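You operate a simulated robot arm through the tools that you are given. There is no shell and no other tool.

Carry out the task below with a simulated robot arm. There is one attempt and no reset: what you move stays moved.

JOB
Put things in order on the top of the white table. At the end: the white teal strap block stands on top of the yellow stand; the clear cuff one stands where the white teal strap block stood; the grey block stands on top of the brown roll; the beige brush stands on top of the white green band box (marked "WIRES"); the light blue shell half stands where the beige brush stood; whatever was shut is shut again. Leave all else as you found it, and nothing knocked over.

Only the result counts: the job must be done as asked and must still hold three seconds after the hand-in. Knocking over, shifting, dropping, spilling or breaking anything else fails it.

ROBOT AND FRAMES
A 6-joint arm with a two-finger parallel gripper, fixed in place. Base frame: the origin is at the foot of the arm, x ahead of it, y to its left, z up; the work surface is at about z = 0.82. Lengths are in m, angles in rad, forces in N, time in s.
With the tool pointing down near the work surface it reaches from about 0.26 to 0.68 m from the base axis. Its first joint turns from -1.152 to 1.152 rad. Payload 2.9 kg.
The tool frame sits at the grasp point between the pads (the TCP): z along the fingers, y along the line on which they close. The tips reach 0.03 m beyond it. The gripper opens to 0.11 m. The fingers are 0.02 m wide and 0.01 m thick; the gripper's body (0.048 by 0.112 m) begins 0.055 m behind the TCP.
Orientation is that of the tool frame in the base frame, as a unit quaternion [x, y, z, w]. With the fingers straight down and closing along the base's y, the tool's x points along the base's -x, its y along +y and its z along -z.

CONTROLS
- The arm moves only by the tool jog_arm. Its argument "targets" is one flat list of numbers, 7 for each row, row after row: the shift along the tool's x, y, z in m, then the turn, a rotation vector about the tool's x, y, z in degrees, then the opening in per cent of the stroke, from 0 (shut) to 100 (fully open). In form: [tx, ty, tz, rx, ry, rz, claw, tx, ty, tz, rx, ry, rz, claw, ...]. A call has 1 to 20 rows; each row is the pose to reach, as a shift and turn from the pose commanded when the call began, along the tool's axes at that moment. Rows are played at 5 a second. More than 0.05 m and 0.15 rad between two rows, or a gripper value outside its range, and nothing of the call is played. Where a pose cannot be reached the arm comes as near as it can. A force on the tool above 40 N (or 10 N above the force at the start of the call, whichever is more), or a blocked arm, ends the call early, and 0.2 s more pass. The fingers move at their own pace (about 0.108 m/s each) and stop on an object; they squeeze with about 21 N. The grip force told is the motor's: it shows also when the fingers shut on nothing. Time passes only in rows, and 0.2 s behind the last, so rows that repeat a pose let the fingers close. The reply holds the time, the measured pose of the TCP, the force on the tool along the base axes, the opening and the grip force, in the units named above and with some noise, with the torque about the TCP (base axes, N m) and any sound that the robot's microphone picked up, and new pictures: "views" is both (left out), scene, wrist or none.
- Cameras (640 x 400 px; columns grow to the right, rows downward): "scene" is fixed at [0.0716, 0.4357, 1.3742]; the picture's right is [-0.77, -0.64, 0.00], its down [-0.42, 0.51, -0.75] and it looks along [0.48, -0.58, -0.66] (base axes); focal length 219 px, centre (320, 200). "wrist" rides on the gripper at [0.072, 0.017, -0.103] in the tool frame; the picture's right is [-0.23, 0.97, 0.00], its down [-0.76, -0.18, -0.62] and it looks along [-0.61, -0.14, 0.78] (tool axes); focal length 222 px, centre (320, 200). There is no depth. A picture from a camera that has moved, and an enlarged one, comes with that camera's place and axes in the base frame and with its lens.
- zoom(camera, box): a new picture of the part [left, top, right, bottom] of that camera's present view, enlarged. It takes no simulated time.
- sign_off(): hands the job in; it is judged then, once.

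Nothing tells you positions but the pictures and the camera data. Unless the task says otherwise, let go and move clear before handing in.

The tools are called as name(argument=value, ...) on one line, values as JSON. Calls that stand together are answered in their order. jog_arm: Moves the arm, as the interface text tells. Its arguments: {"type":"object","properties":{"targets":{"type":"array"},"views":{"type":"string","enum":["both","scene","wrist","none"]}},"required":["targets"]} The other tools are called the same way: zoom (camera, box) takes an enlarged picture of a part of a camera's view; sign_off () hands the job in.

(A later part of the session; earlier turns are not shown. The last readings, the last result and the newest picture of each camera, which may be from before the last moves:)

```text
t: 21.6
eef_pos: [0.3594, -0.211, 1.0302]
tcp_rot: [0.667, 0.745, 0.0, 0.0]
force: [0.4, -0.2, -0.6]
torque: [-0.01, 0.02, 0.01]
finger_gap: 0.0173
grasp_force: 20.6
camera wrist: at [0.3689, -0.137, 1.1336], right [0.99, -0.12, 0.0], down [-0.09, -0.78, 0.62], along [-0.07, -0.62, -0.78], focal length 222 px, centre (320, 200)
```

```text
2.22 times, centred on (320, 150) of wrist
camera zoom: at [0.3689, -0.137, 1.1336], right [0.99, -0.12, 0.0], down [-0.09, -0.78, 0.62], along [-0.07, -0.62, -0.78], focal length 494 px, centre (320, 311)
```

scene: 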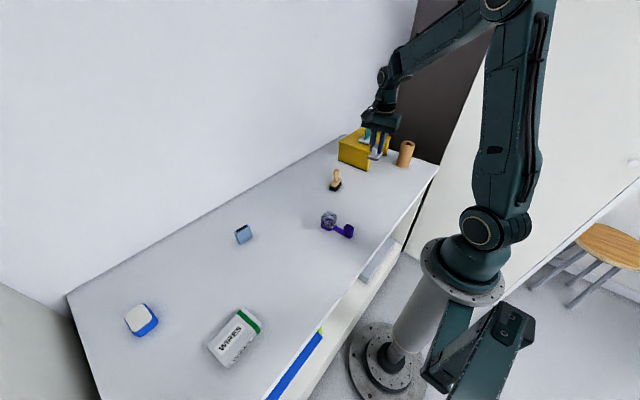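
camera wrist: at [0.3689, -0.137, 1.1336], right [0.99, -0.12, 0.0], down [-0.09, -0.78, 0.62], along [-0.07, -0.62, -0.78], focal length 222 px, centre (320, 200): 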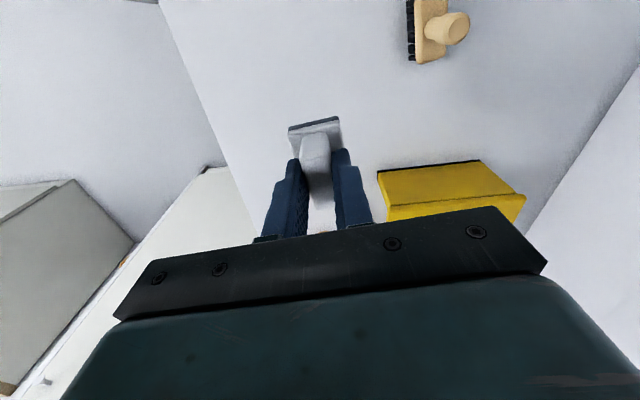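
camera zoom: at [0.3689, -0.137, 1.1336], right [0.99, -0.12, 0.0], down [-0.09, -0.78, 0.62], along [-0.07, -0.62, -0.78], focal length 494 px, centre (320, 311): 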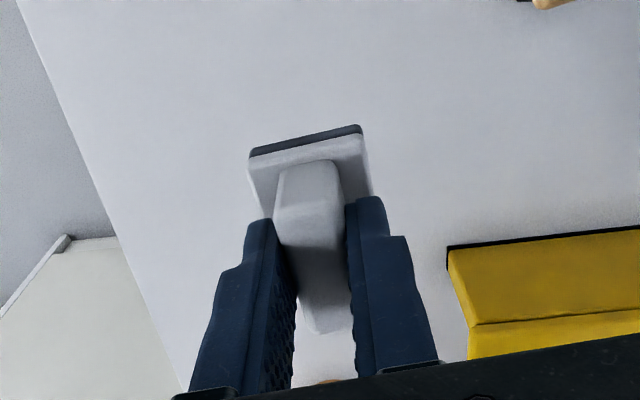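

The block is held securely. Next I carry it toward the roll and look from a short distance before final alignment.

jog_arm(targets=[-0.0389, -0.008, 0, 0, 0, 0, 0, -0.0778, -0.016, 0, 0, 0, 0, 0, -0.1168, -0.024, 0, 0, 0, 0, 0, -0.1557, -0.0319, 0, 0, 0, 0, 0, -0.1946, -0.0399, 0, 0, 0, 0, 0, -0.2335, -0.0479, 0, 0, 0, 0, 0, -0.2335, -0.0479, 0, 0, 0, 0, 0, -0.2335, -0.0479, 0, 0, 0, 0, 0])

zoom(camera="wrist", box=[240, 60, 400, 240])

zoom(camera="scene", box=[360, 100, 440, 170])

```text
t: 23.4
eef_pos: [0.3387, -0.451, 1.0312]
tcp_rot: [0.667, 0.745, 0.0, 0.0]
force: [-0.2, 0.2, -0.5]
torque: [-0.04, 0.0, -0.02]
finger_gap: 0.0169
grasp_force: 21.2
camera wrist: at [0.3473, -0.3759, 1.1335], right [0.99, -0.12, 0.0], down [-0.09, -0.78, 0.62], along [-0.07, -0.62, -0.78], focal length 222 px, centre (320, 200)
```

scene: 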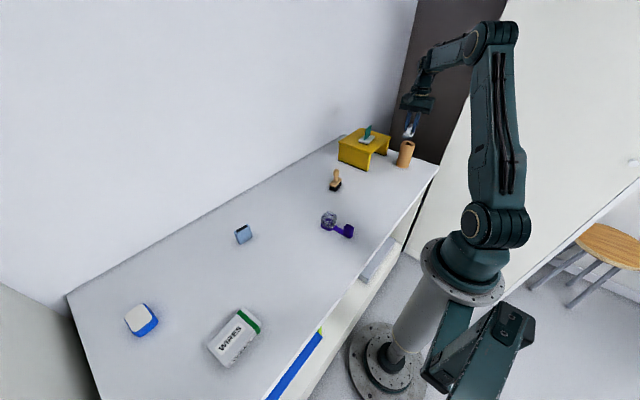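
wrist: 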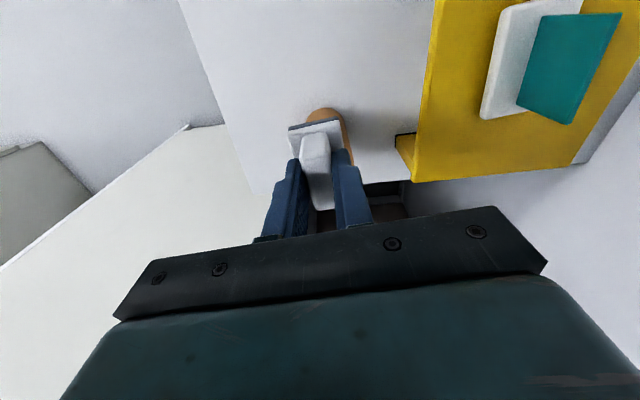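

```text
2.22 times, centred on (320, 150) of wrist
camera zoom: at [0.3473, -0.3759, 1.1335], right [0.99, -0.12, 0.0], down [-0.09, -0.78, 0.62], along [-0.07, -0.62, -0.78], focal length 494 px, centre (320, 311)
```

zoom: 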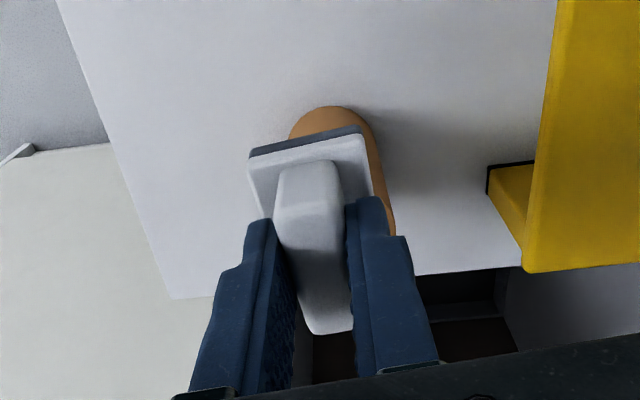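

```text
5.71 times, centred on (400, 135) of scene
camera zoom: at [0.0717, 0.4357, 1.3742], right [-0.77, -0.64, 0.0], down [-0.42, 0.51, -0.75], along [0.48, -0.58, -0.66], focal length 1251 px, centre (-137, 571)
```

zoom: 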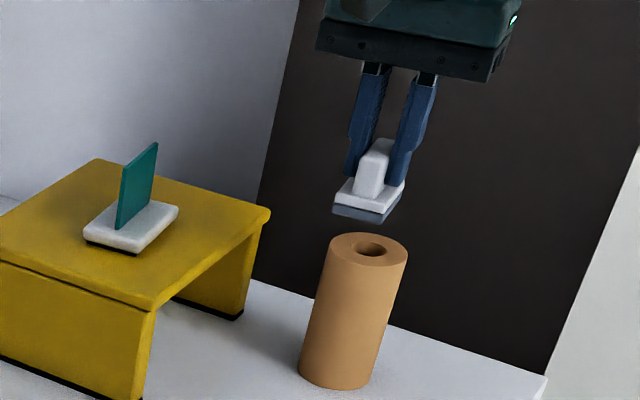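

The roll is centred near (0.3435, -0.495) with its top around z 0.93. I'll move over it at this height and check alignment from both cameras.

jog_arm(targets=[-0.022, 0, 0, 0, 0, 0, 0, -0.0442, -0.0004, 0, 0, 0, 0, 0, -0.0442, -0.0004, 0.02, 0, 0, 0, 0, -0.0442, -0.0004, 0.02, 0, 0, 0, 0, -0.0442, -0.0004, 0.02, 0, 0, 0, 0])

zoom(camera="wrist", box=[240, 60, 400, 240])

zoom(camera="scene", box=[376, 110, 440, 170])

```text
t: 24.6
eef_pos: [0.3431, -0.4945, 1.0108]
tcp_rot: [0.667, 0.745, 0.0, 0.0]
force: [0.8, 0.6, -0.4]
torque: [-0.04, 0.01, 0.03]
finger_gap: 0.0169
grasp_force: 21.1
camera wrist: at [0.3522, -0.4191, 1.1138], right [0.99, -0.12, 0.0], down [-0.09, -0.78, 0.62], along [-0.07, -0.62, -0.78], focal length 222 px, centre (320, 200)
```

scene: 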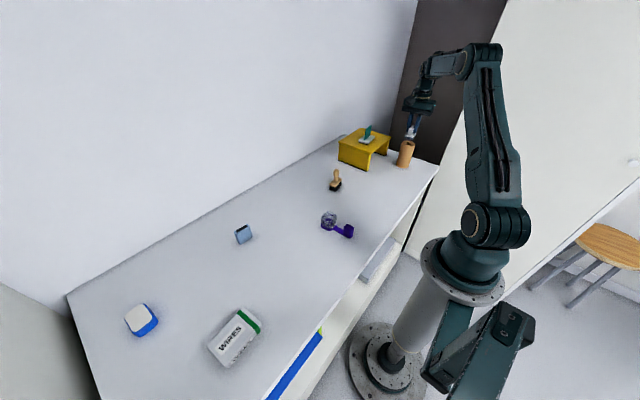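
wrist: 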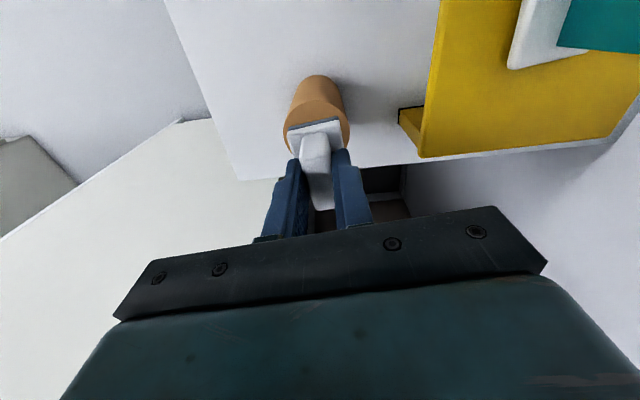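

```text
2.22 times, centred on (320, 150) of wrist
camera zoom: at [0.3522, -0.4191, 1.1138], right [0.99, -0.12, 0.0], down [-0.09, -0.78, 0.62], along [-0.07, -0.62, -0.78], focal length 494 px, centre (320, 311)
```

zoom: 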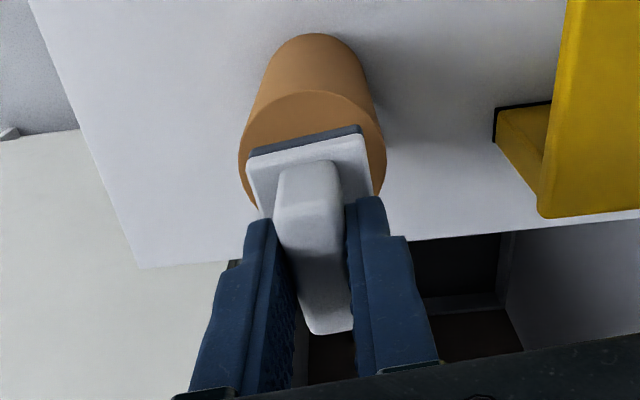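

```text
6.67 times, centred on (408, 140) of scene
camera zoom: at [0.0717, 0.4357, 1.3742], right [-0.77, -0.64, 0.0], down [-0.42, 0.51, -0.75], along [0.48, -0.58, -0.66], focal length 1459 px, centre (-267, 600)
```

zoom: 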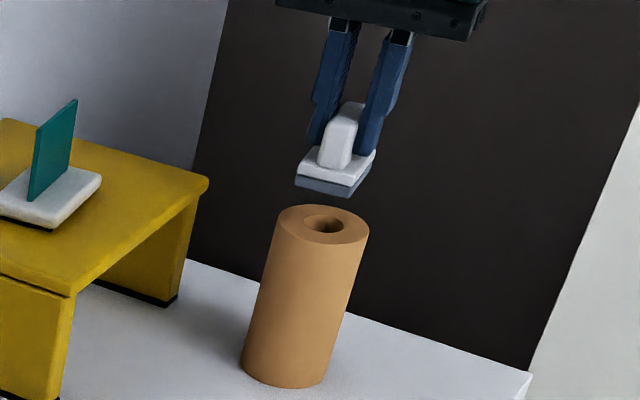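

Alignment is within about 3 mm; I'll correct slightly and lower to just above the roll's top (expected contact at TCP ≈ 0.981).

jog_arm(targets=[0.0027, -0.0012, 0.008, 0, 0, 0, 0, 0.0027, -0.0012, 0.016, 0, 0, 0, 0, 0.0027, -0.0012, 0.022, 0, 0, 0, 0, 0.0027, -0.0012, 0.025, 0, 0, 0, 0, 0.0027, -0.0012, 0.025, 0, 0, 0, 0], views="both")

zoom(camera="scene", box=[376, 110, 440, 170])

zoom(camera="wrist", box=[240, 60, 400, 240])

```text
t: 25.8
eef_pos: [0.3423, -0.4917, 0.985]
tcp_rot: [0.667, 0.745, 0.0, 0.0]
force: [0.1, -0.6, -0.8]
torque: [0.03, 0.0, 0.01]
finger_gap: 0.0169
grasp_force: 21.4
camera wrist: at [0.3511, -0.4163, 1.0888], right [0.99, -0.12, 0.0], down [-0.09, -0.78, 0.62], along [-0.07, -0.62, -0.78], focal length 222 px, centre (320, 200)
```

scene: 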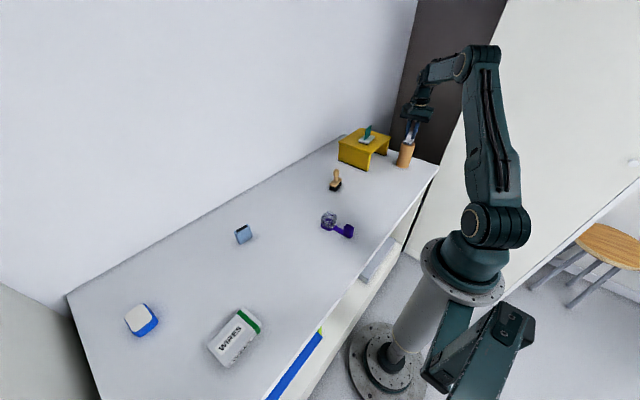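
wrist: 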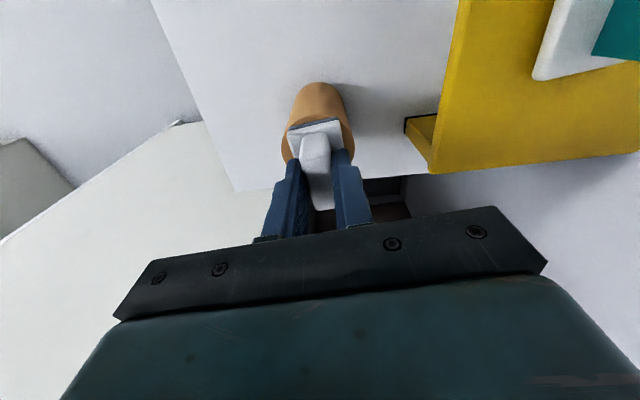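

```text
6.67 times, centred on (408, 140) of scene
camera zoom: at [0.0717, 0.4357, 1.3742], right [-0.77, -0.64, 0.0], down [-0.42, 0.51, -0.75], along [0.48, -0.58, -0.66], focal length 1459 px, centre (-267, 600)
```

zoom: 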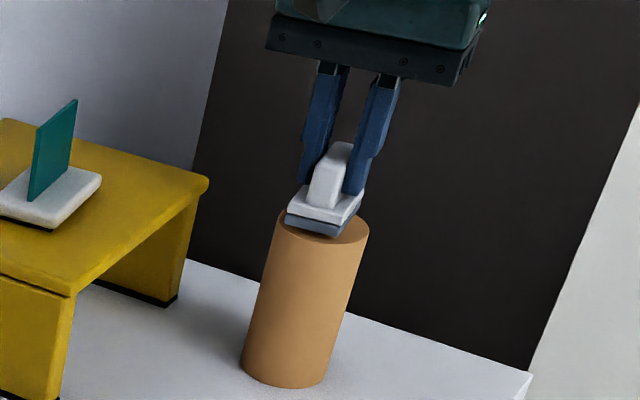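

```text
2.22 times, centred on (320, 150) of wrist
camera zoom: at [0.3511, -0.4163, 1.0888], right [0.99, -0.12, 0.0], down [-0.09, -0.78, 0.62], along [-0.07, -0.62, -0.78], focal length 494 px, centre (320, 311)
```

zoom: 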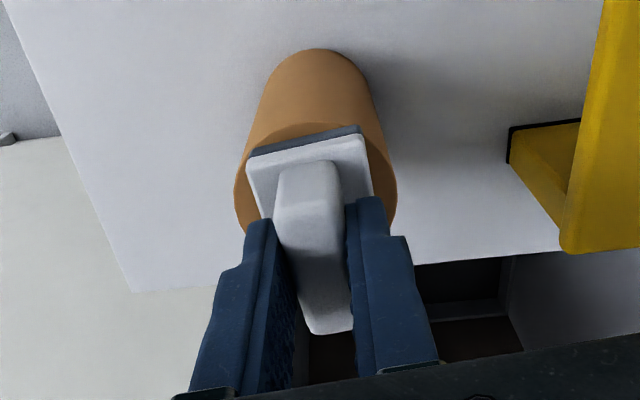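

The block looks centred over the roll from both cameras. I'll creep down in small steps watching for contact.

jog_arm(targets=[0, 0, 0.001, 0, 0, 0, 0, 0, 0, 0.002, 0, 0, 0, 0, 0, 0, 0.003, 0, 0, 0, 0, 0, 0, 0.003, 0, 0, 0, 0], views="none")

```text
t: 26.8
eef_pos: [0.3427, -0.4915, 0.9827]
tcp_rot: [0.668, 0.744, 0.0, 0.0]
force: [0.3, -0.2, 0.4]
torque: [-0.04, -0.02, -0.04]
finger_gap: 0.0168
grasp_force: 21.2
```

jog_arm(targets=[0, 0, 0.0005, 0, 0, 0, 0, 0, 0, 0.001, 0, 0, 0, 0, 0, 0, 0.0015, 0, 0, 0, 0, 0, 0, 0.0015, 0, 0, 0, 0], views="none")

```text
t: 27.8
eef_pos: [0.3418, -0.4918, 0.981]
tcp_rot: [0.667, 0.745, 0.0, 0.0]
force: [0.8, -0.8, 0.4]
torque: [0.01, 0.02, 0.02]
finger_gap: 0.0167
grasp_force: 21.5
```

jog_arm(targets=[0, 0, 0.0005, 0, 0, 0, 0, 0, 0, 0.001, 0, 0, 0, 0, 0, 0, 0.0015, 0, 0, 0, 0, 0, 0, 0.0015, 0, 0, 0, 0], views="none")

```text
t: 28.8
eef_pos: [0.3428, -0.4912, 0.9814]
tcp_rot: [0.667, 0.745, -0.001, 0.002]
force: [-1.7, 2.7, 14.2]
torque: [0.18, 0.11, 0.0]
finger_gap: 0.0169
grasp_force: 20.3
```

Contact made (14 N). I'll back off 1 mm and open gently, then look.

jog_arm(targets=[0, 0, -0.001, 0, 0, 0, 0, 0, 0, -0.0012, 0, 0, 0, 0, 0, 0, -0.0012, 0, 0, 0, 0], views="none")

```text
t: 29.6
eef_pos: [0.3421, -0.4908, 0.9812]
tcp_rot: [0.667, 0.745, 0.0, 0.0]
force: [-1.2, 1.3, 10.9]
torque: [0.01, 0.07, -0.03]
finger_gap: 0.0169
grasp_force: 20.6
```

jog_arm(targets=[0, 0, -0.001, 0, 0, 0, 0, 0, 0, -0.001, 0, 0, 0, 0], views="none")

```text
t: 30.2
eef_pos: [0.3413, -0.491, 0.9808]
tcp_rot: [0.667, 0.745, 0.0, 0.001]
force: [0.5, -1.5, 3.8]
torque: [-0.15, -0.04, -0.03]
finger_gap: 0.0171
grasp_force: 21.0
```

jog_arm(targets=[0, 0, -0.0003, 0, 0, 0, 17, 0, 0, -0.0003, 0, 0, 0, 22, 0, 0, -0.0003, 0, 0, 0, 30, 0, 0, -0.0003, 0, 0, 0, 40, 0, 0, -0.0003, 0, 0, 0, 40])

zoom(camera="scene", box=[376, 110, 440, 170])

zoom(camera="wrist", box=[240, 60, 400, 240])

```text
t: 31.4
eef_pos: [0.342, -0.4913, 0.982]
tcp_rot: [0.667, 0.745, 0.0, 0.0]
force: [-0.1, -0.2, -0.3]
torque: [-0.01, -0.01, 0.01]
finger_gap: 0.0442
grasp_force: 0.1
camera wrist: at [0.3513, -0.4165, 1.0856], right [0.99, -0.12, 0.0], down [-0.09, -0.78, 0.62], along [-0.07, -0.62, -0.78], focal length 222 px, centre (320, 200)
```

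scene: 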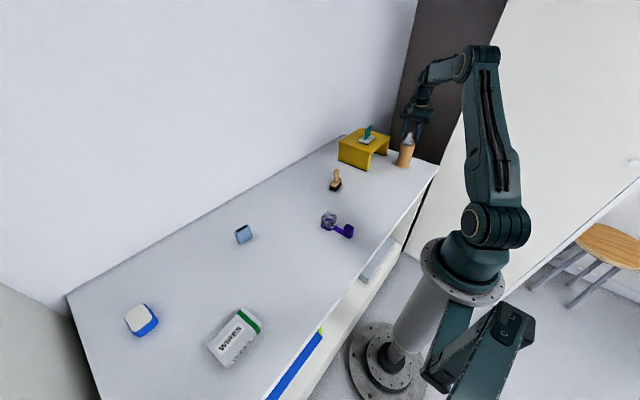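
wrist: 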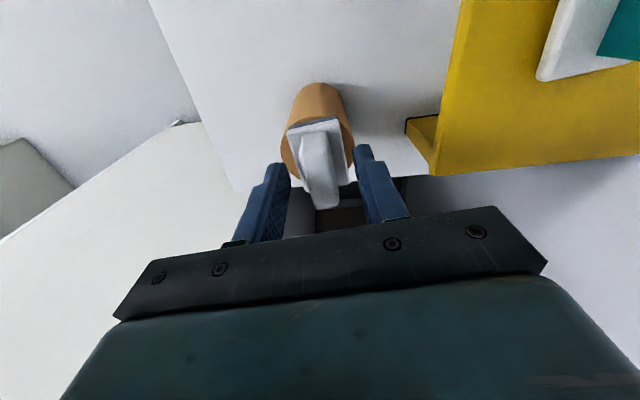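

```text
6.67 times, centred on (408, 140) of scene
camera zoom: at [0.0716, 0.4357, 1.3742], right [-0.77, -0.64, 0.0], down [-0.42, 0.51, -0.75], along [0.48, -0.58, -0.66], focal length 1459 px, centre (-267, 600)
```

zoom: 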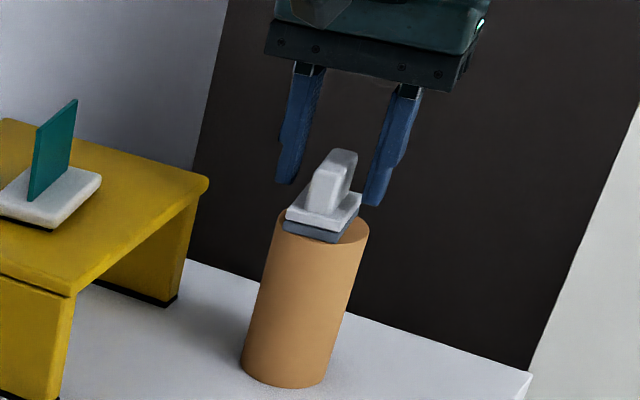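

```text
2.22 times, centred on (320, 150) of wrist
camera zoom: at [0.3513, -0.4165, 1.0856], right [0.99, -0.12, 0.0], down [-0.09, -0.78, 0.62], along [-0.07, -0.62, -0.78], focal length 494 px, centre (320, 311)
```

zoom: 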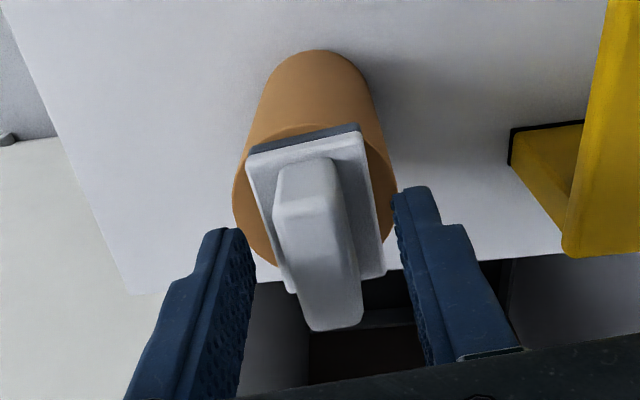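

The grey block stands on the roll. I'll rise straight up, then travel to look at the clear cuff piece.

jog_arm(targets=[0, 0, -0.02, 0, 0, 0, 45, 0, 0, -0.05, 0, 0, 0, 50, 0, 0, -0.07, 0, 0, 0, 50, 0.0451, 0.0064, -0.07, 0, 0, 0, 50, 0.0901, 0.0128, -0.07, 0, 0, 0, 60, 0.1352, 0.0191, -0.07, 0, 0, 0, 60, 0.1802, 0.0255, -0.07, 0, 0, 0, 60, 0.2253, 0.0319, -0.07, 0, 0, 0, 60, 0.2704, 0.0383, -0.07, 0, 0, 0, 60, 0.3154, 0.0446, -0.06, 0, 0, 0, 60, 0.3605, 0.051, -0.05, 0, 0, 0, 60, 0.4055, 0.0574, -0.04, 0, 0, 0, 60, 0.4506, 0.0638, -0.04, 0, 0, 0, 60, 0.4957, 0.0702, -0.04, 0, 0, 0, 60, 0.5407, 0.0765, -0.04, 0, 0, 0, 60, 0.5858, 0.0829, -0.04, 0, 0, 0, 60, 0.5858, 0.0829, -0.04, 0, 0, 0, 60])

zoom(camera="wrist", box=[220, 60, 400, 220])

zoom(camera="scene", box=[300, 190, 380, 250])

zoom(camera="scene", box=[330, 110, 440, 180])

```text
t: 35.0
eef_pos: [0.3596, 0.0991, 1.0214]
tcp_rot: [0.667, 0.745, 0.0, -0.001]
force: [-0.6, -0.6, 0.4]
torque: [-0.03, 0.03, 0.04]
finger_gap: 0.0659
grasp_force: 0.1
camera wrist: at [0.3693, 0.1739, 1.1245], right [0.99, -0.12, 0.0], down [-0.09, -0.78, 0.62], along [-0.07, -0.62, -0.78], focal length 222 px, centre (320, 200)
```

scene: 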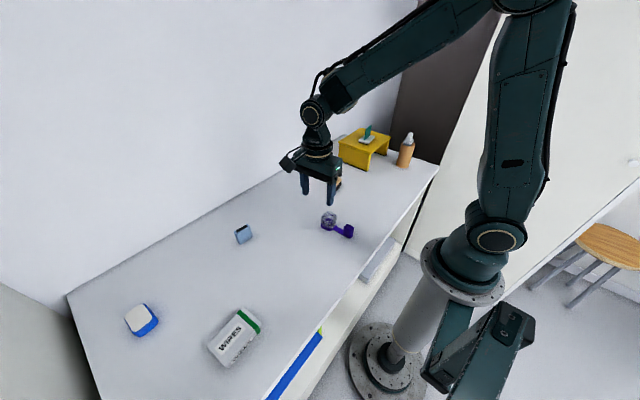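
wrist: 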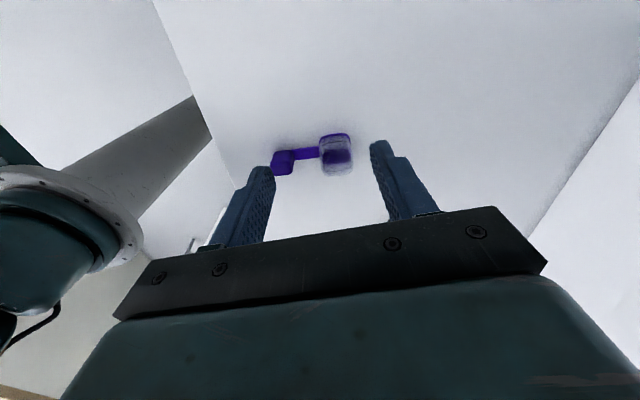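

```text
2.50 times, centred on (310, 140) of wrist
camera zoom: at [0.3693, 0.1739, 1.1245], right [0.99, -0.12, 0.0], down [-0.09, -0.78, 0.62], along [-0.07, -0.62, -0.78], focal length 555 px, centre (345, 350)
```

zoom: 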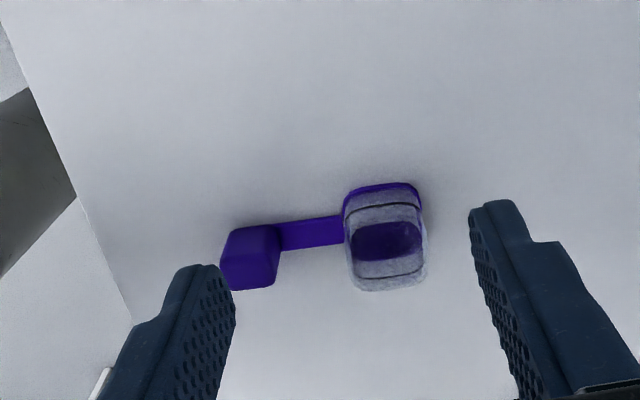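

```text
6.67 times, centred on (340, 220) of scene
camera zoom: at [0.0716, 0.4358, 1.3742], right [-0.77, -0.64, 0.0], down [-0.42, 0.51, -0.75], along [0.48, -0.58, -0.66], focal length 1459 px, centre (187, 67)
```

zoom: 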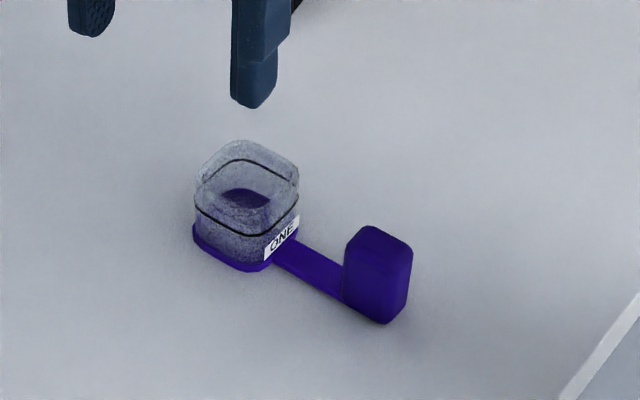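

```text
5.71 times, centred on (385, 145) of scene
camera zoom: at [0.0716, 0.4358, 1.3742], right [-0.77, -0.64, 0.0], down [-0.42, 0.51, -0.75], along [0.48, -0.58, -0.66], focal length 1251 px, centre (-51, 514)
```

zoom: 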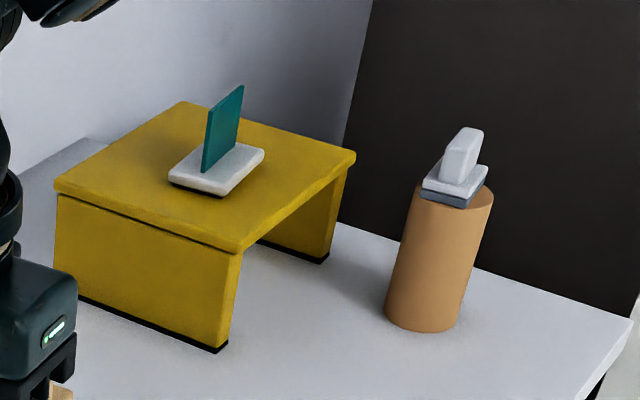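

The clear cuff piece is a ~46 mm wide, ~42 mm tall clear jar centred near (0.376, 0.024), joined by a low strap to a purple block at about (0.297, 0.017); its axis matches my current gripper heading. I'll hover over the jar with the fingers at 60 % to check clearance from the strap and block.

jog_arm(targets=[-0.0387, 0.0037, 0.03, 0, 0, 0, 60, -0.0773, 0.0075, 0.05, 0, 0, 0, 60, -0.0773, 0.0075, 0.08, 0, 0, 0, 60, -0.0773, 0.0075, 0.092, 0, 0, 0, 60, -0.0773, 0.0075, 0.092, 0, 0, 0, 60])

zoom(camera="wrist", box=[200, 60, 400, 220])

zoom(camera="scene", box=[300, 180, 380, 250])

```text
t: 36.2
eef_pos: [0.378, 0.0238, 0.9316]
tcp_rot: [0.667, 0.745, 0.0, -0.001]
force: [-0.6, -0.1, -0.2]
torque: [0.0, 0.01, -0.01]
finger_gap: 0.066
grasp_force: 0.0
camera wrist: at [0.3864, 0.0986, 1.0329], right [0.99, -0.12, 0.0], down [-0.09, -0.78, 0.62], along [-0.07, -0.62, -0.78], focal length 222 px, centre (320, 200)
```

scene: 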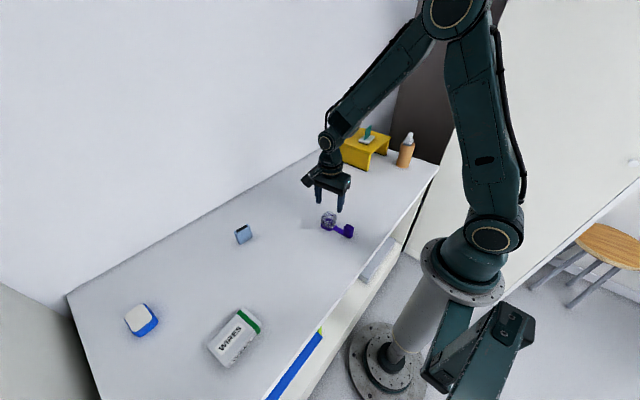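
wrist: 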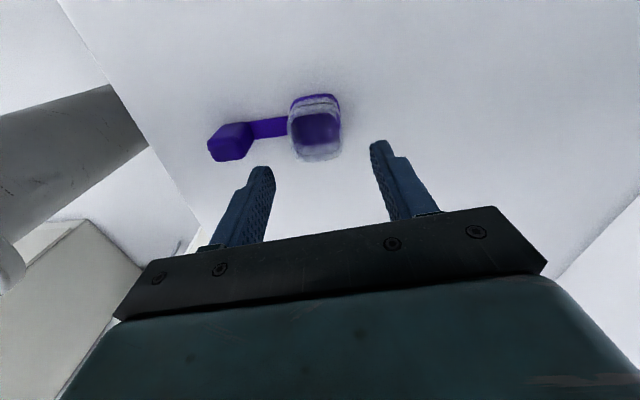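

```text
2.50 times, centred on (300, 140) of wrist
camera zoom: at [0.3864, 0.0986, 1.0329], right [0.99, -0.12, 0.0], down [-0.09, -0.78, 0.62], along [-0.07, -0.62, -0.78], focal length 555 px, centre (370, 350)
```

zoom: 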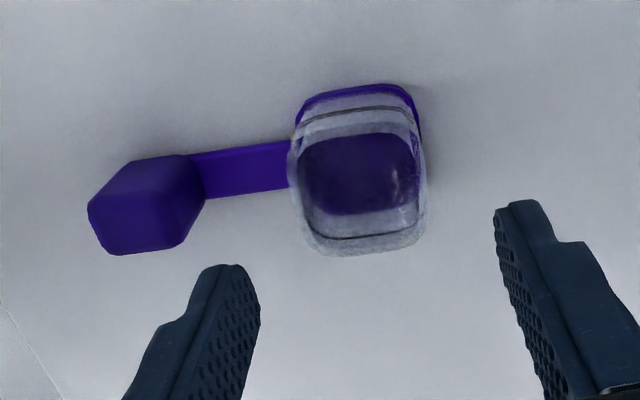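

```text
5.71 times, centred on (340, 215) of scene
camera zoom: at [0.0717, 0.4357, 1.3742], right [-0.77, -0.64, 0.0], down [-0.42, 0.51, -0.75], along [0.48, -0.58, -0.66], focal length 1251 px, centre (206, 114)
```

zoom: 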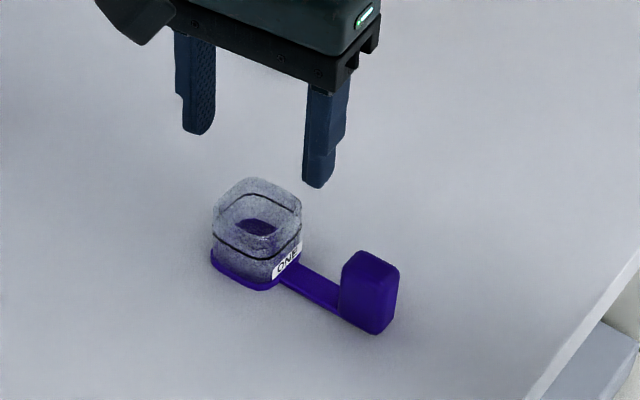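

Jar centre refined to about (0.3745, 0.0245); the fingers clear the purple block by ~15 mm. I'll lower to TCP z ≈ 0.864 with the opening at 55 %, then close.

jog_arm(targets=[0.0005, -0.0015, 0.02, 0, 0, 0, 55, 0.0005, -0.0015, 0.045, 0, 0, 0, 55, 0.0005, -0.0015, 0.06, 0, 0, 0, 55, 0.0005, -0.0015, 0.0664, 0, 0, 0, 55, 0.0005, -0.0015, 0.0664, 0, 0, 0, 55])

zoom(camera="wrist", box=[200, 60, 400, 220])

zoom(camera="scene", box=[300, 180, 380, 250])

```text
t: 37.4
eef_pos: [0.3748, 0.0266, 0.864]
tcp_rot: [0.668, 0.744, -0.001, 0.0]
force: [0.8, 0.0, -0.1]
torque: [0.02, 0.0, -0.01]
finger_gap: 0.0604
grasp_force: 0.0
camera wrist: at [0.3837, 0.1001, 0.9674], right [0.99, -0.12, 0.0], down [-0.09, -0.78, 0.62], along [-0.07, -0.62, -0.78], focal length 222 px, centre (320, 200)
```

scene: 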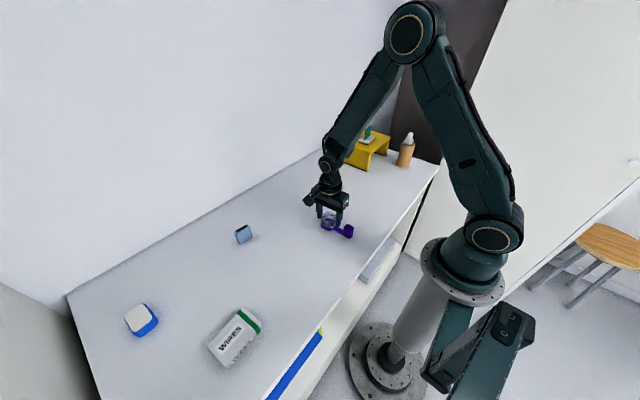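
wrist: 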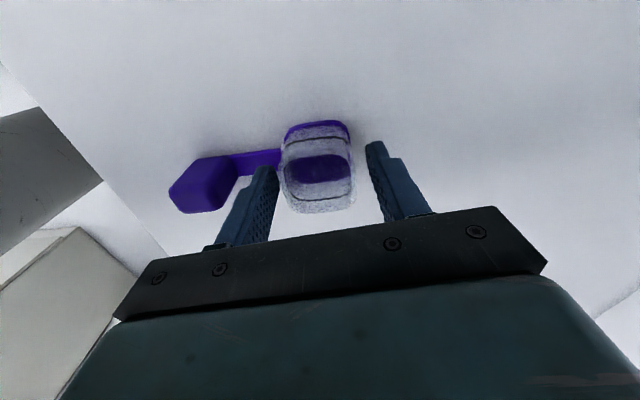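

```text
2.50 times, centred on (300, 140) of wrist
camera zoom: at [0.3837, 0.1001, 0.9674], right [0.99, -0.12, 0.0], down [-0.09, -0.78, 0.62], along [-0.07, -0.62, -0.78], focal length 555 px, centre (370, 350)
```

zoom: 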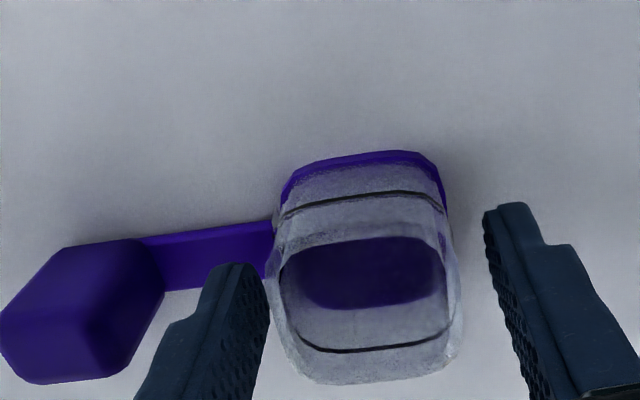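

```text
5.71 times, centred on (340, 215) of scene
camera zoom: at [0.0717, 0.4357, 1.3742], right [-0.77, -0.64, 0.0], down [-0.42, 0.51, -0.75], along [0.48, -0.58, -0.66], focal length 1251 px, centre (206, 114)
```

zoom: 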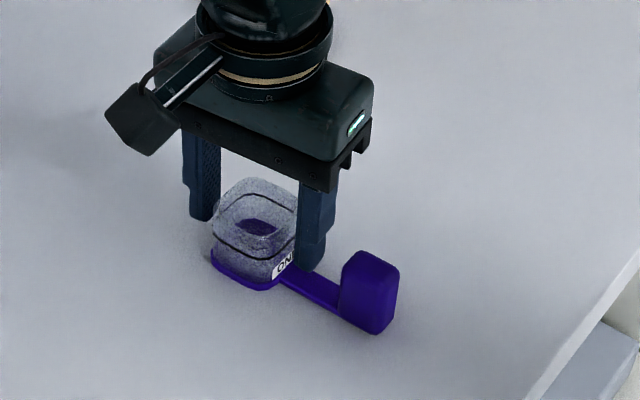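

The fingers straddle the jar; closing now.

jog_arm(targets=[0, 0, 0, 0, 0, 0, 48, 0, 0, 0, 0, 0, 0, 42, 0, 0, 0, 0, 0, 0, 30, 0, 0, 0, 0, 0, 0, 0, 0, 0, 0, 0, 0, 0, 0, 0, 0, 0, 0, 0, 0, 0], views="wrist")

zoom(camera="wrist", box=[200, 60, 400, 220])

```text
t: 38.8
eef_pos: [0.3751, 0.0249, 0.8642]
tcp_rot: [0.667, 0.745, 0.001, 0.0]
force: [0.0, -0.9, -0.3]
torque: [0.0, 0.01, 0.01]
finger_gap: 0.0454
grasp_force: 21.0
camera wrist: at [0.3838, 0.1001, 0.9676], right [0.99, -0.12, 0.0], down [-0.09, -0.78, 0.62], along [-0.07, -0.62, -0.78], focal length 222 px, centre (320, 200)
```

wrist: 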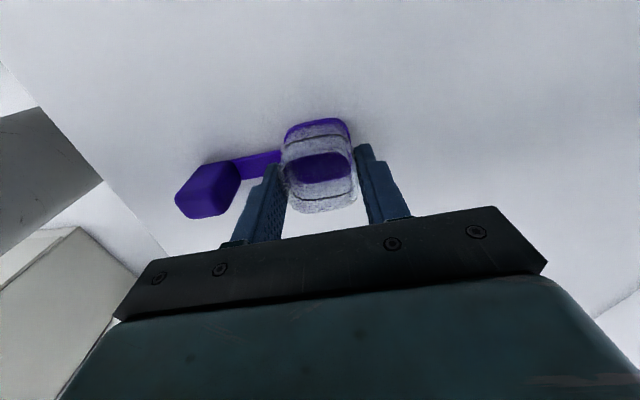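

```text
2.50 times, centred on (300, 140) of wrist
camera zoom: at [0.3838, 0.1001, 0.9676], right [0.99, -0.12, 0.0], down [-0.09, -0.78, 0.62], along [-0.07, -0.62, -0.78], focal length 555 px, centre (370, 350)
```

zoom: 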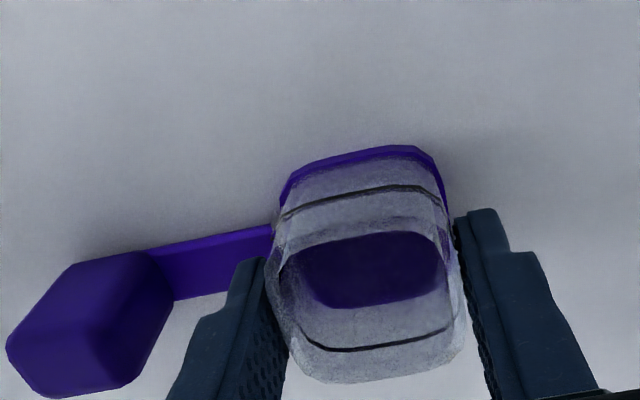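

Jar gripped (45 mm). I'll lift a little and check weight and tilt.

jog_arm(targets=[0, 0, -0.005, 0, 0, 0, 0, 0, 0, -0.015, 0, 0, 0, 0, 0, 0, -0.02, 0, 0, 0, 0, 0, 0, -0.02, 0, 0, 0, 0])

zoom(camera="scene", box=[300, 180, 380, 250])

zoom(camera="wrist", box=[160, 60, 400, 220])

```text
t: 39.8
eef_pos: [0.3748, 0.0244, 0.8855]
tcp_rot: [0.667, 0.745, 0.0, 0.0]
force: [-0.2, 0.6, 0.2]
torque: [0.0, 0.0, 0.0]
finger_gap: 0.0456
grasp_force: 20.8
camera wrist: at [0.3837, 0.099, 0.9878], right [0.99, -0.12, 0.0], down [-0.09, -0.78, 0.62], along [-0.07, -0.62, -0.78], focal length 222 px, centre (320, 200)
```

scene: 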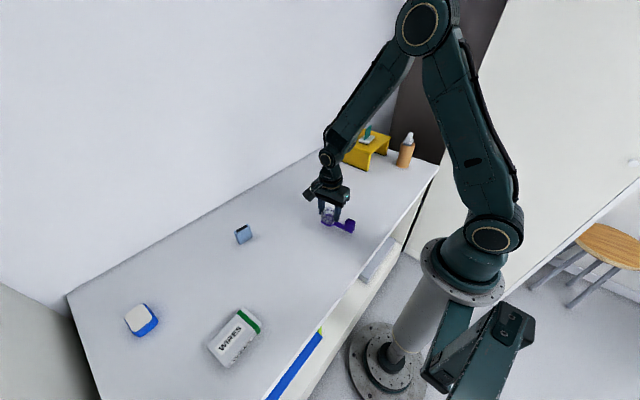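
wrist: 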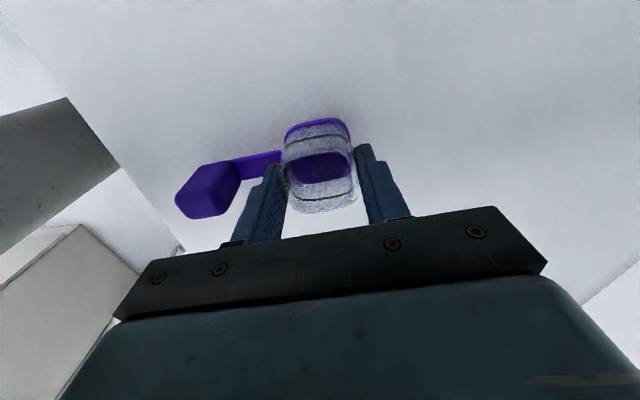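

```text
5.71 times, centred on (340, 215) of scene
camera zoom: at [0.0717, 0.4357, 1.3742], right [-0.77, -0.64, 0.0], down [-0.42, 0.51, -0.75], along [0.48, -0.58, -0.66], focal length 1251 px, centre (206, 114)
```

zoom: 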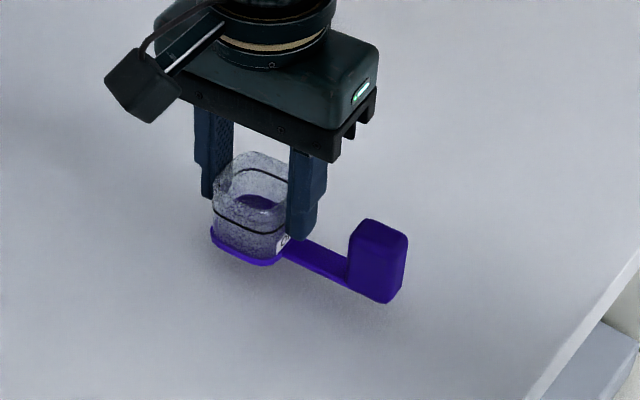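

```text
2.50 times, centred on (280, 140) of wrist
camera zoom: at [0.3837, 0.099, 0.9878], right [0.99, -0.12, 0.0], down [-0.09, -0.78, 0.62], along [-0.07, -0.62, -0.78], focal length 555 px, centre (420, 350)
```

zoom: 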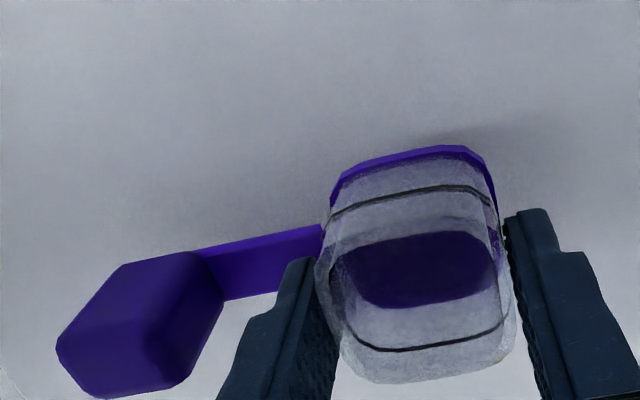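

The piece is very light and hangs level. I'll carry it to the teal block's former spot, putting the jar slightly outward so that the whole piece sits over (0.560, 0.0475).

jog_arm(targets=[0, 0, -0.03, 0, 0, 0, 0, 0.0005, 0.0402, -0.05, 0, 0, 0, 0, 0.001, 0.0804, -0.05, 0, 0, 0, 0, 0.0015, 0.1206, -0.05, 0, 0, 0, 0, 0.002, 0.1608, -0.05, 0, 0, 0, 0, 0.0026, 0.201, -0.05, 0, 0, 0, 0, 0.0026, 0.201, -0.02, 0, 0, 0, 0, 0.0026, 0.201, -0.005, 0, 0, 0, 0, 0.0026, 0.201, -0.005, 0, 0, 0, 0])

zoom(camera="wrist", box=[160, 60, 400, 220])

zoom(camera="scene", box=[240, 150, 340, 230])

```text
t: 41.8
eef_pos: [0.5756, 0.0501, 0.8884]
tcp_rot: [0.667, 0.745, 0.0, 0.0]
force: [-0.4, -0.7, -1.2]
torque: [0.03, -0.05, 0.03]
finger_gap: 0.0454
grasp_force: 21.4
camera wrist: at [0.5848, 0.1249, 0.9926], right [0.99, -0.12, 0.0], down [-0.09, -0.78, 0.62], along [-0.07, -0.62, -0.78], focal length 222 px, centre (320, 200)
```

scene: 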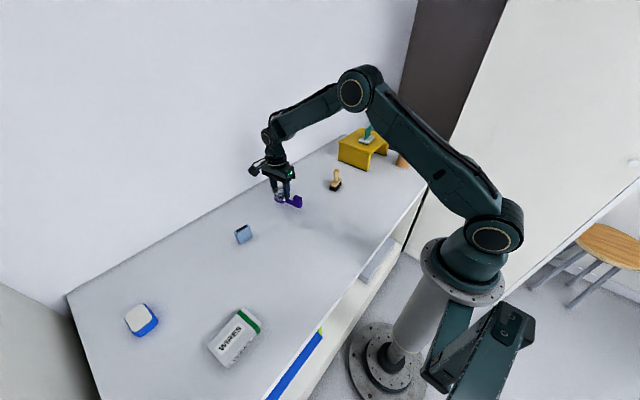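
wrist: 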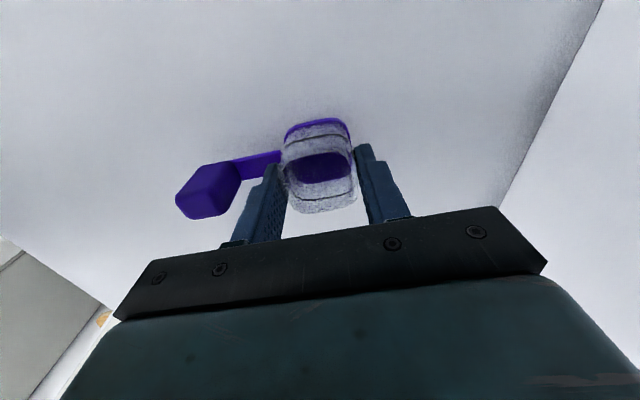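

```text
2.50 times, centred on (280, 140) of wrist
camera zoom: at [0.5848, 0.1249, 0.9926], right [0.99, -0.12, 0.0], down [-0.09, -0.78, 0.62], along [-0.07, -0.62, -0.78], focal length 555 px, centre (420, 350)
```

zoom: 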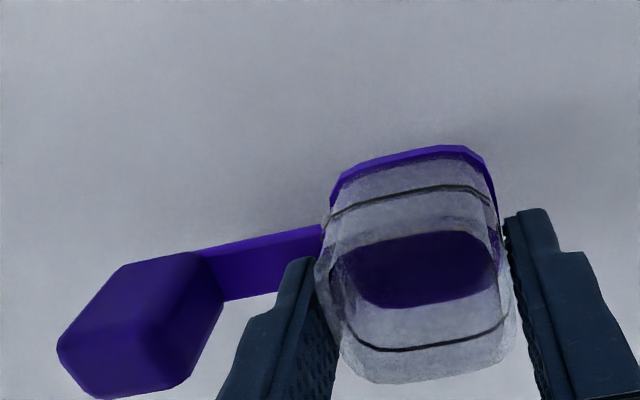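

```text
5.00 times, centred on (290, 190) of scene
camera zoom: at [0.0717, 0.4357, 1.3742], right [-0.77, -0.64, 0.0], down [-0.42, 0.51, -0.75], along [0.48, -0.58, -0.66], focal length 1094 px, centre (470, 250)
```

zoom: 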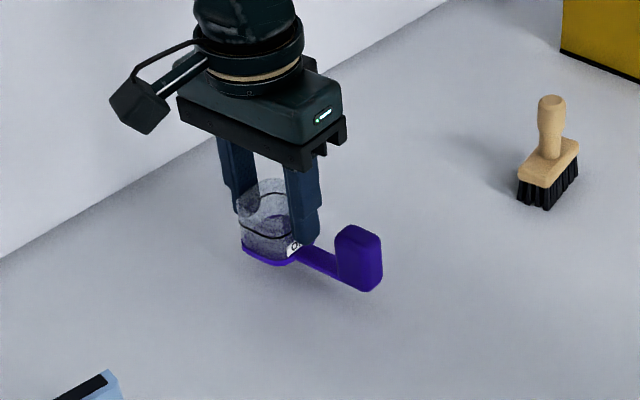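

It's level and in position. I'll lower to just above the surface and creep to contact.

jog_arm(targets=[0, 0, 0.01, 0, 0, 0, 0, 0, 0, 0.018, 0, 0, 0, 0, 0, 0, 0.021, 0, 0, 0, 0, 0, 0, 0.023, 0, 0, 0, 0, 0, 0, 0.0245, 0, 0, 0, 0, 0, 0, 0.0245, 0, 0, 0, 0], views="none")

```text
t: 43.2
eef_pos: [0.5741, 0.0496, 0.8651]
tcp_rot: [0.667, 0.745, 0.001, 0.0]
force: [0.6, -0.7, 2.1]
torque: [0.01, 0.14, -0.01]
finger_gap: 0.0456
grasp_force: 20.7
```

jog_arm(targets=[0, 0, 0.0007, 0, 0, 0, 0, 0, 0, 0.0007, 0, 0, 0, 0], views="none")

```text
t: 43.8
eef_pos: [0.5742, 0.0507, 0.8651]
tcp_rot: [0.667, 0.745, 0.0, 0.001]
force: [0.8, -0.2, 6.7]
torque: [-0.04, 0.19, -0.01]
finger_gap: 0.0453
grasp_force: 21.1
```

Gentle contact. Opening to 55 % (still clear of the purple block) and then rising.

jog_arm(targets=[0, 0, 0, 0, 0, 0, 43, 0, 0, 0, 0, 0, 0, 47, 0, 0, 0, 0, 0, 0, 55, 0, 0, 0, 0, 0, 0, 55, 0, 0, -0.02, 0, 0, 0, 55, 0, 0, -0.05, 0, 0, 0, 55, 0, 0, -0.09, 0, 0, 0, 55, 0, 0, -0.12, 0, 0, 0, 55, 0, 0, -0.12, 0, 0, 0, 55])

zoom(camera="wrist", box=[200, 20, 400, 180])

zoom(camera="scene", box=[240, 150, 340, 230])

```text
t: 45.8
eef_pos: [0.5724, 0.0484, 0.9839]
tcp_rot: [0.667, 0.745, 0.0, 0.0]
force: [0.3, -0.3, -0.2]
torque: [-0.01, -0.01, 0.0]
finger_gap: 0.0604
grasp_force: 0.2
camera wrist: at [0.5824, 0.1232, 1.0873], right [0.99, -0.12, 0.0], down [-0.09, -0.78, 0.62], along [-0.07, -0.62, -0.78], focal length 222 px, centre (320, 200)
```

scene: 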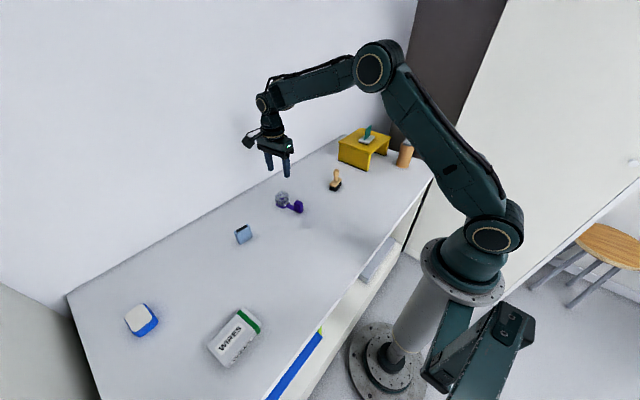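
wrist: 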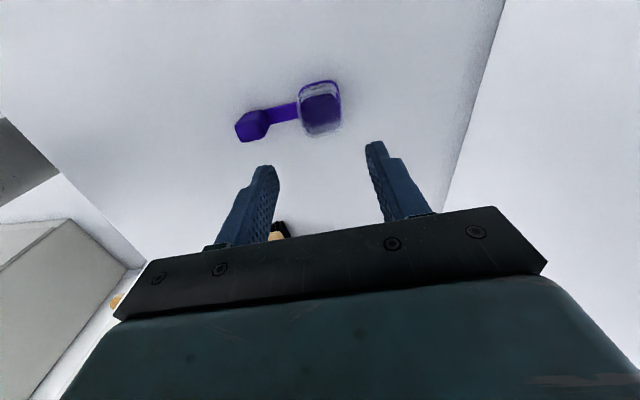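

```text
2.50 times, centred on (300, 100) of wrist
camera zoom: at [0.5824, 0.1232, 1.0873], right [0.99, -0.12, 0.0], down [-0.09, -0.78, 0.62], along [-0.07, -0.62, -0.78], focal length 555 px, centre (370, 450)
```

zoom: 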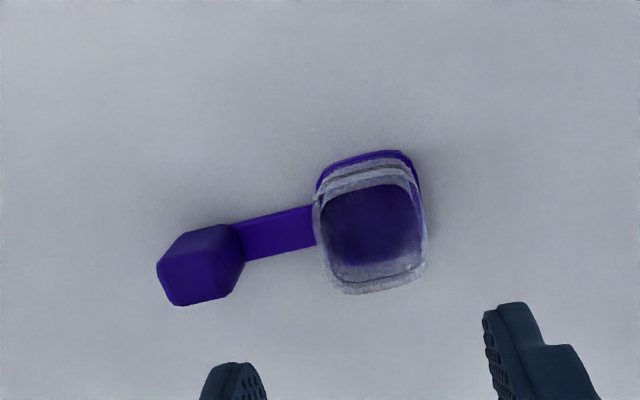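

```text
5.00 times, centred on (290, 190) of scene
camera zoom: at [0.0716, 0.4357, 1.3742], right [-0.77, -0.64, 0.0], down [-0.42, 0.51, -0.75], along [0.48, -0.58, -0.66], focal length 1094 px, centre (470, 250)
```

zoom: 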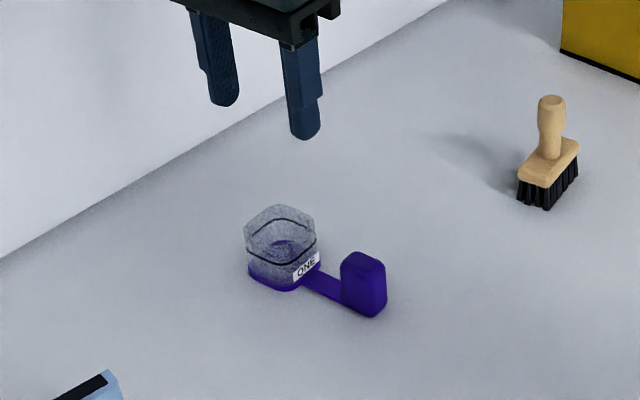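

The clear cuff piece stands upright on the old teal spot. Next is the brush near (0.478, -0.15); I'll move to look at it closely.

jog_arm(targets=[-0.0269, -0.0271, -0.01, 0, 0, 0, 60, -0.0539, -0.0543, -0.02, 0, 0, 0, 60, -0.0808, -0.0814, -0.03, 0, 0, 0, 60, -0.1077, -0.1085, -0.036, 0, 0, 0, 60, -0.1077, -0.1085, -0.036, 0, 0, 0, 60])

zoom(camera="wrist", box=[220, 60, 400, 220])

zoom(camera="scene", box=[300, 150, 380, 205])

```text
t: 47.0
eef_pos: [0.476, -0.0704, 1.0201]
tcp_rot: [0.667, 0.745, 0.0, 0.001]
force: [-0.2, 0.1, 0.8]
torque: [0.04, 0.0, 0.0]
finger_gap: 0.0663
grasp_force: 0.0
camera wrist: at [0.4856, 0.0032, 1.1236], right [0.99, -0.12, 0.0], down [-0.09, -0.78, 0.62], along [-0.07, -0.62, -0.78], focal length 222 px, centre (320, 200)
```

scene: 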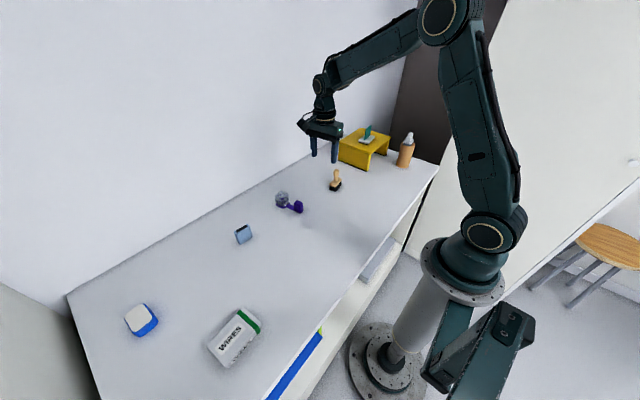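
wrist: 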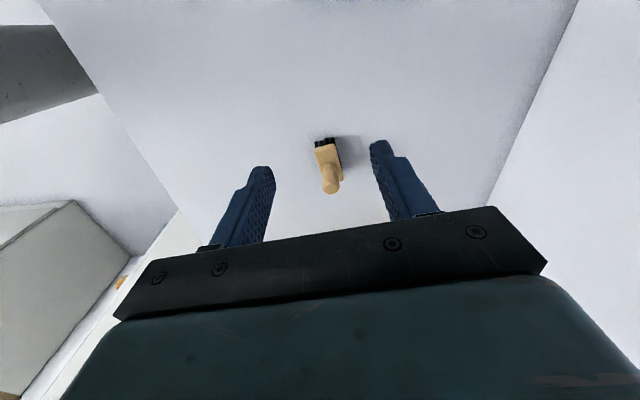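

```text
2.50 times, centred on (310, 140) of wrist
camera zoom: at [0.4856, 0.0032, 1.1236], right [0.99, -0.12, 0.0], down [-0.09, -0.78, 0.62], along [-0.07, -0.62, -0.78], focal length 555 px, centre (345, 350)
```

zoom: 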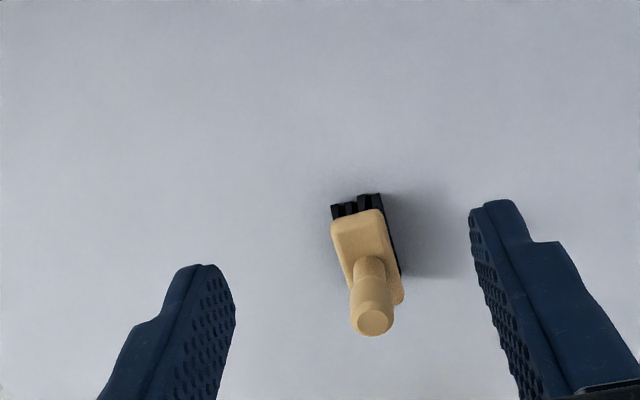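

```text
7.27 times, centred on (340, 178) of scene
camera zoom: at [0.0716, 0.4357, 1.3742], right [-0.77, -0.64, 0.0], down [-0.42, 0.51, -0.75], along [0.48, -0.58, -0.66], focal length 1592 px, centre (174, 364)
```

zoom: 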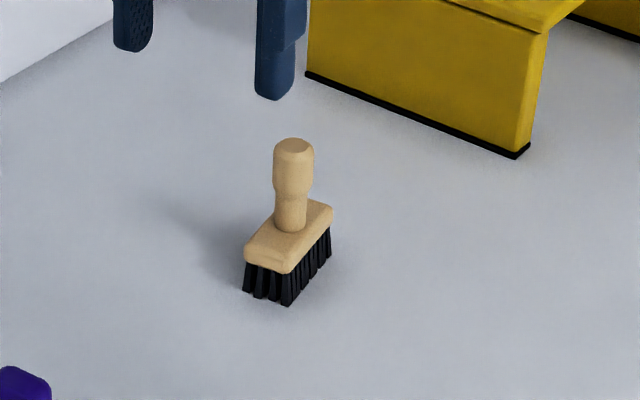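

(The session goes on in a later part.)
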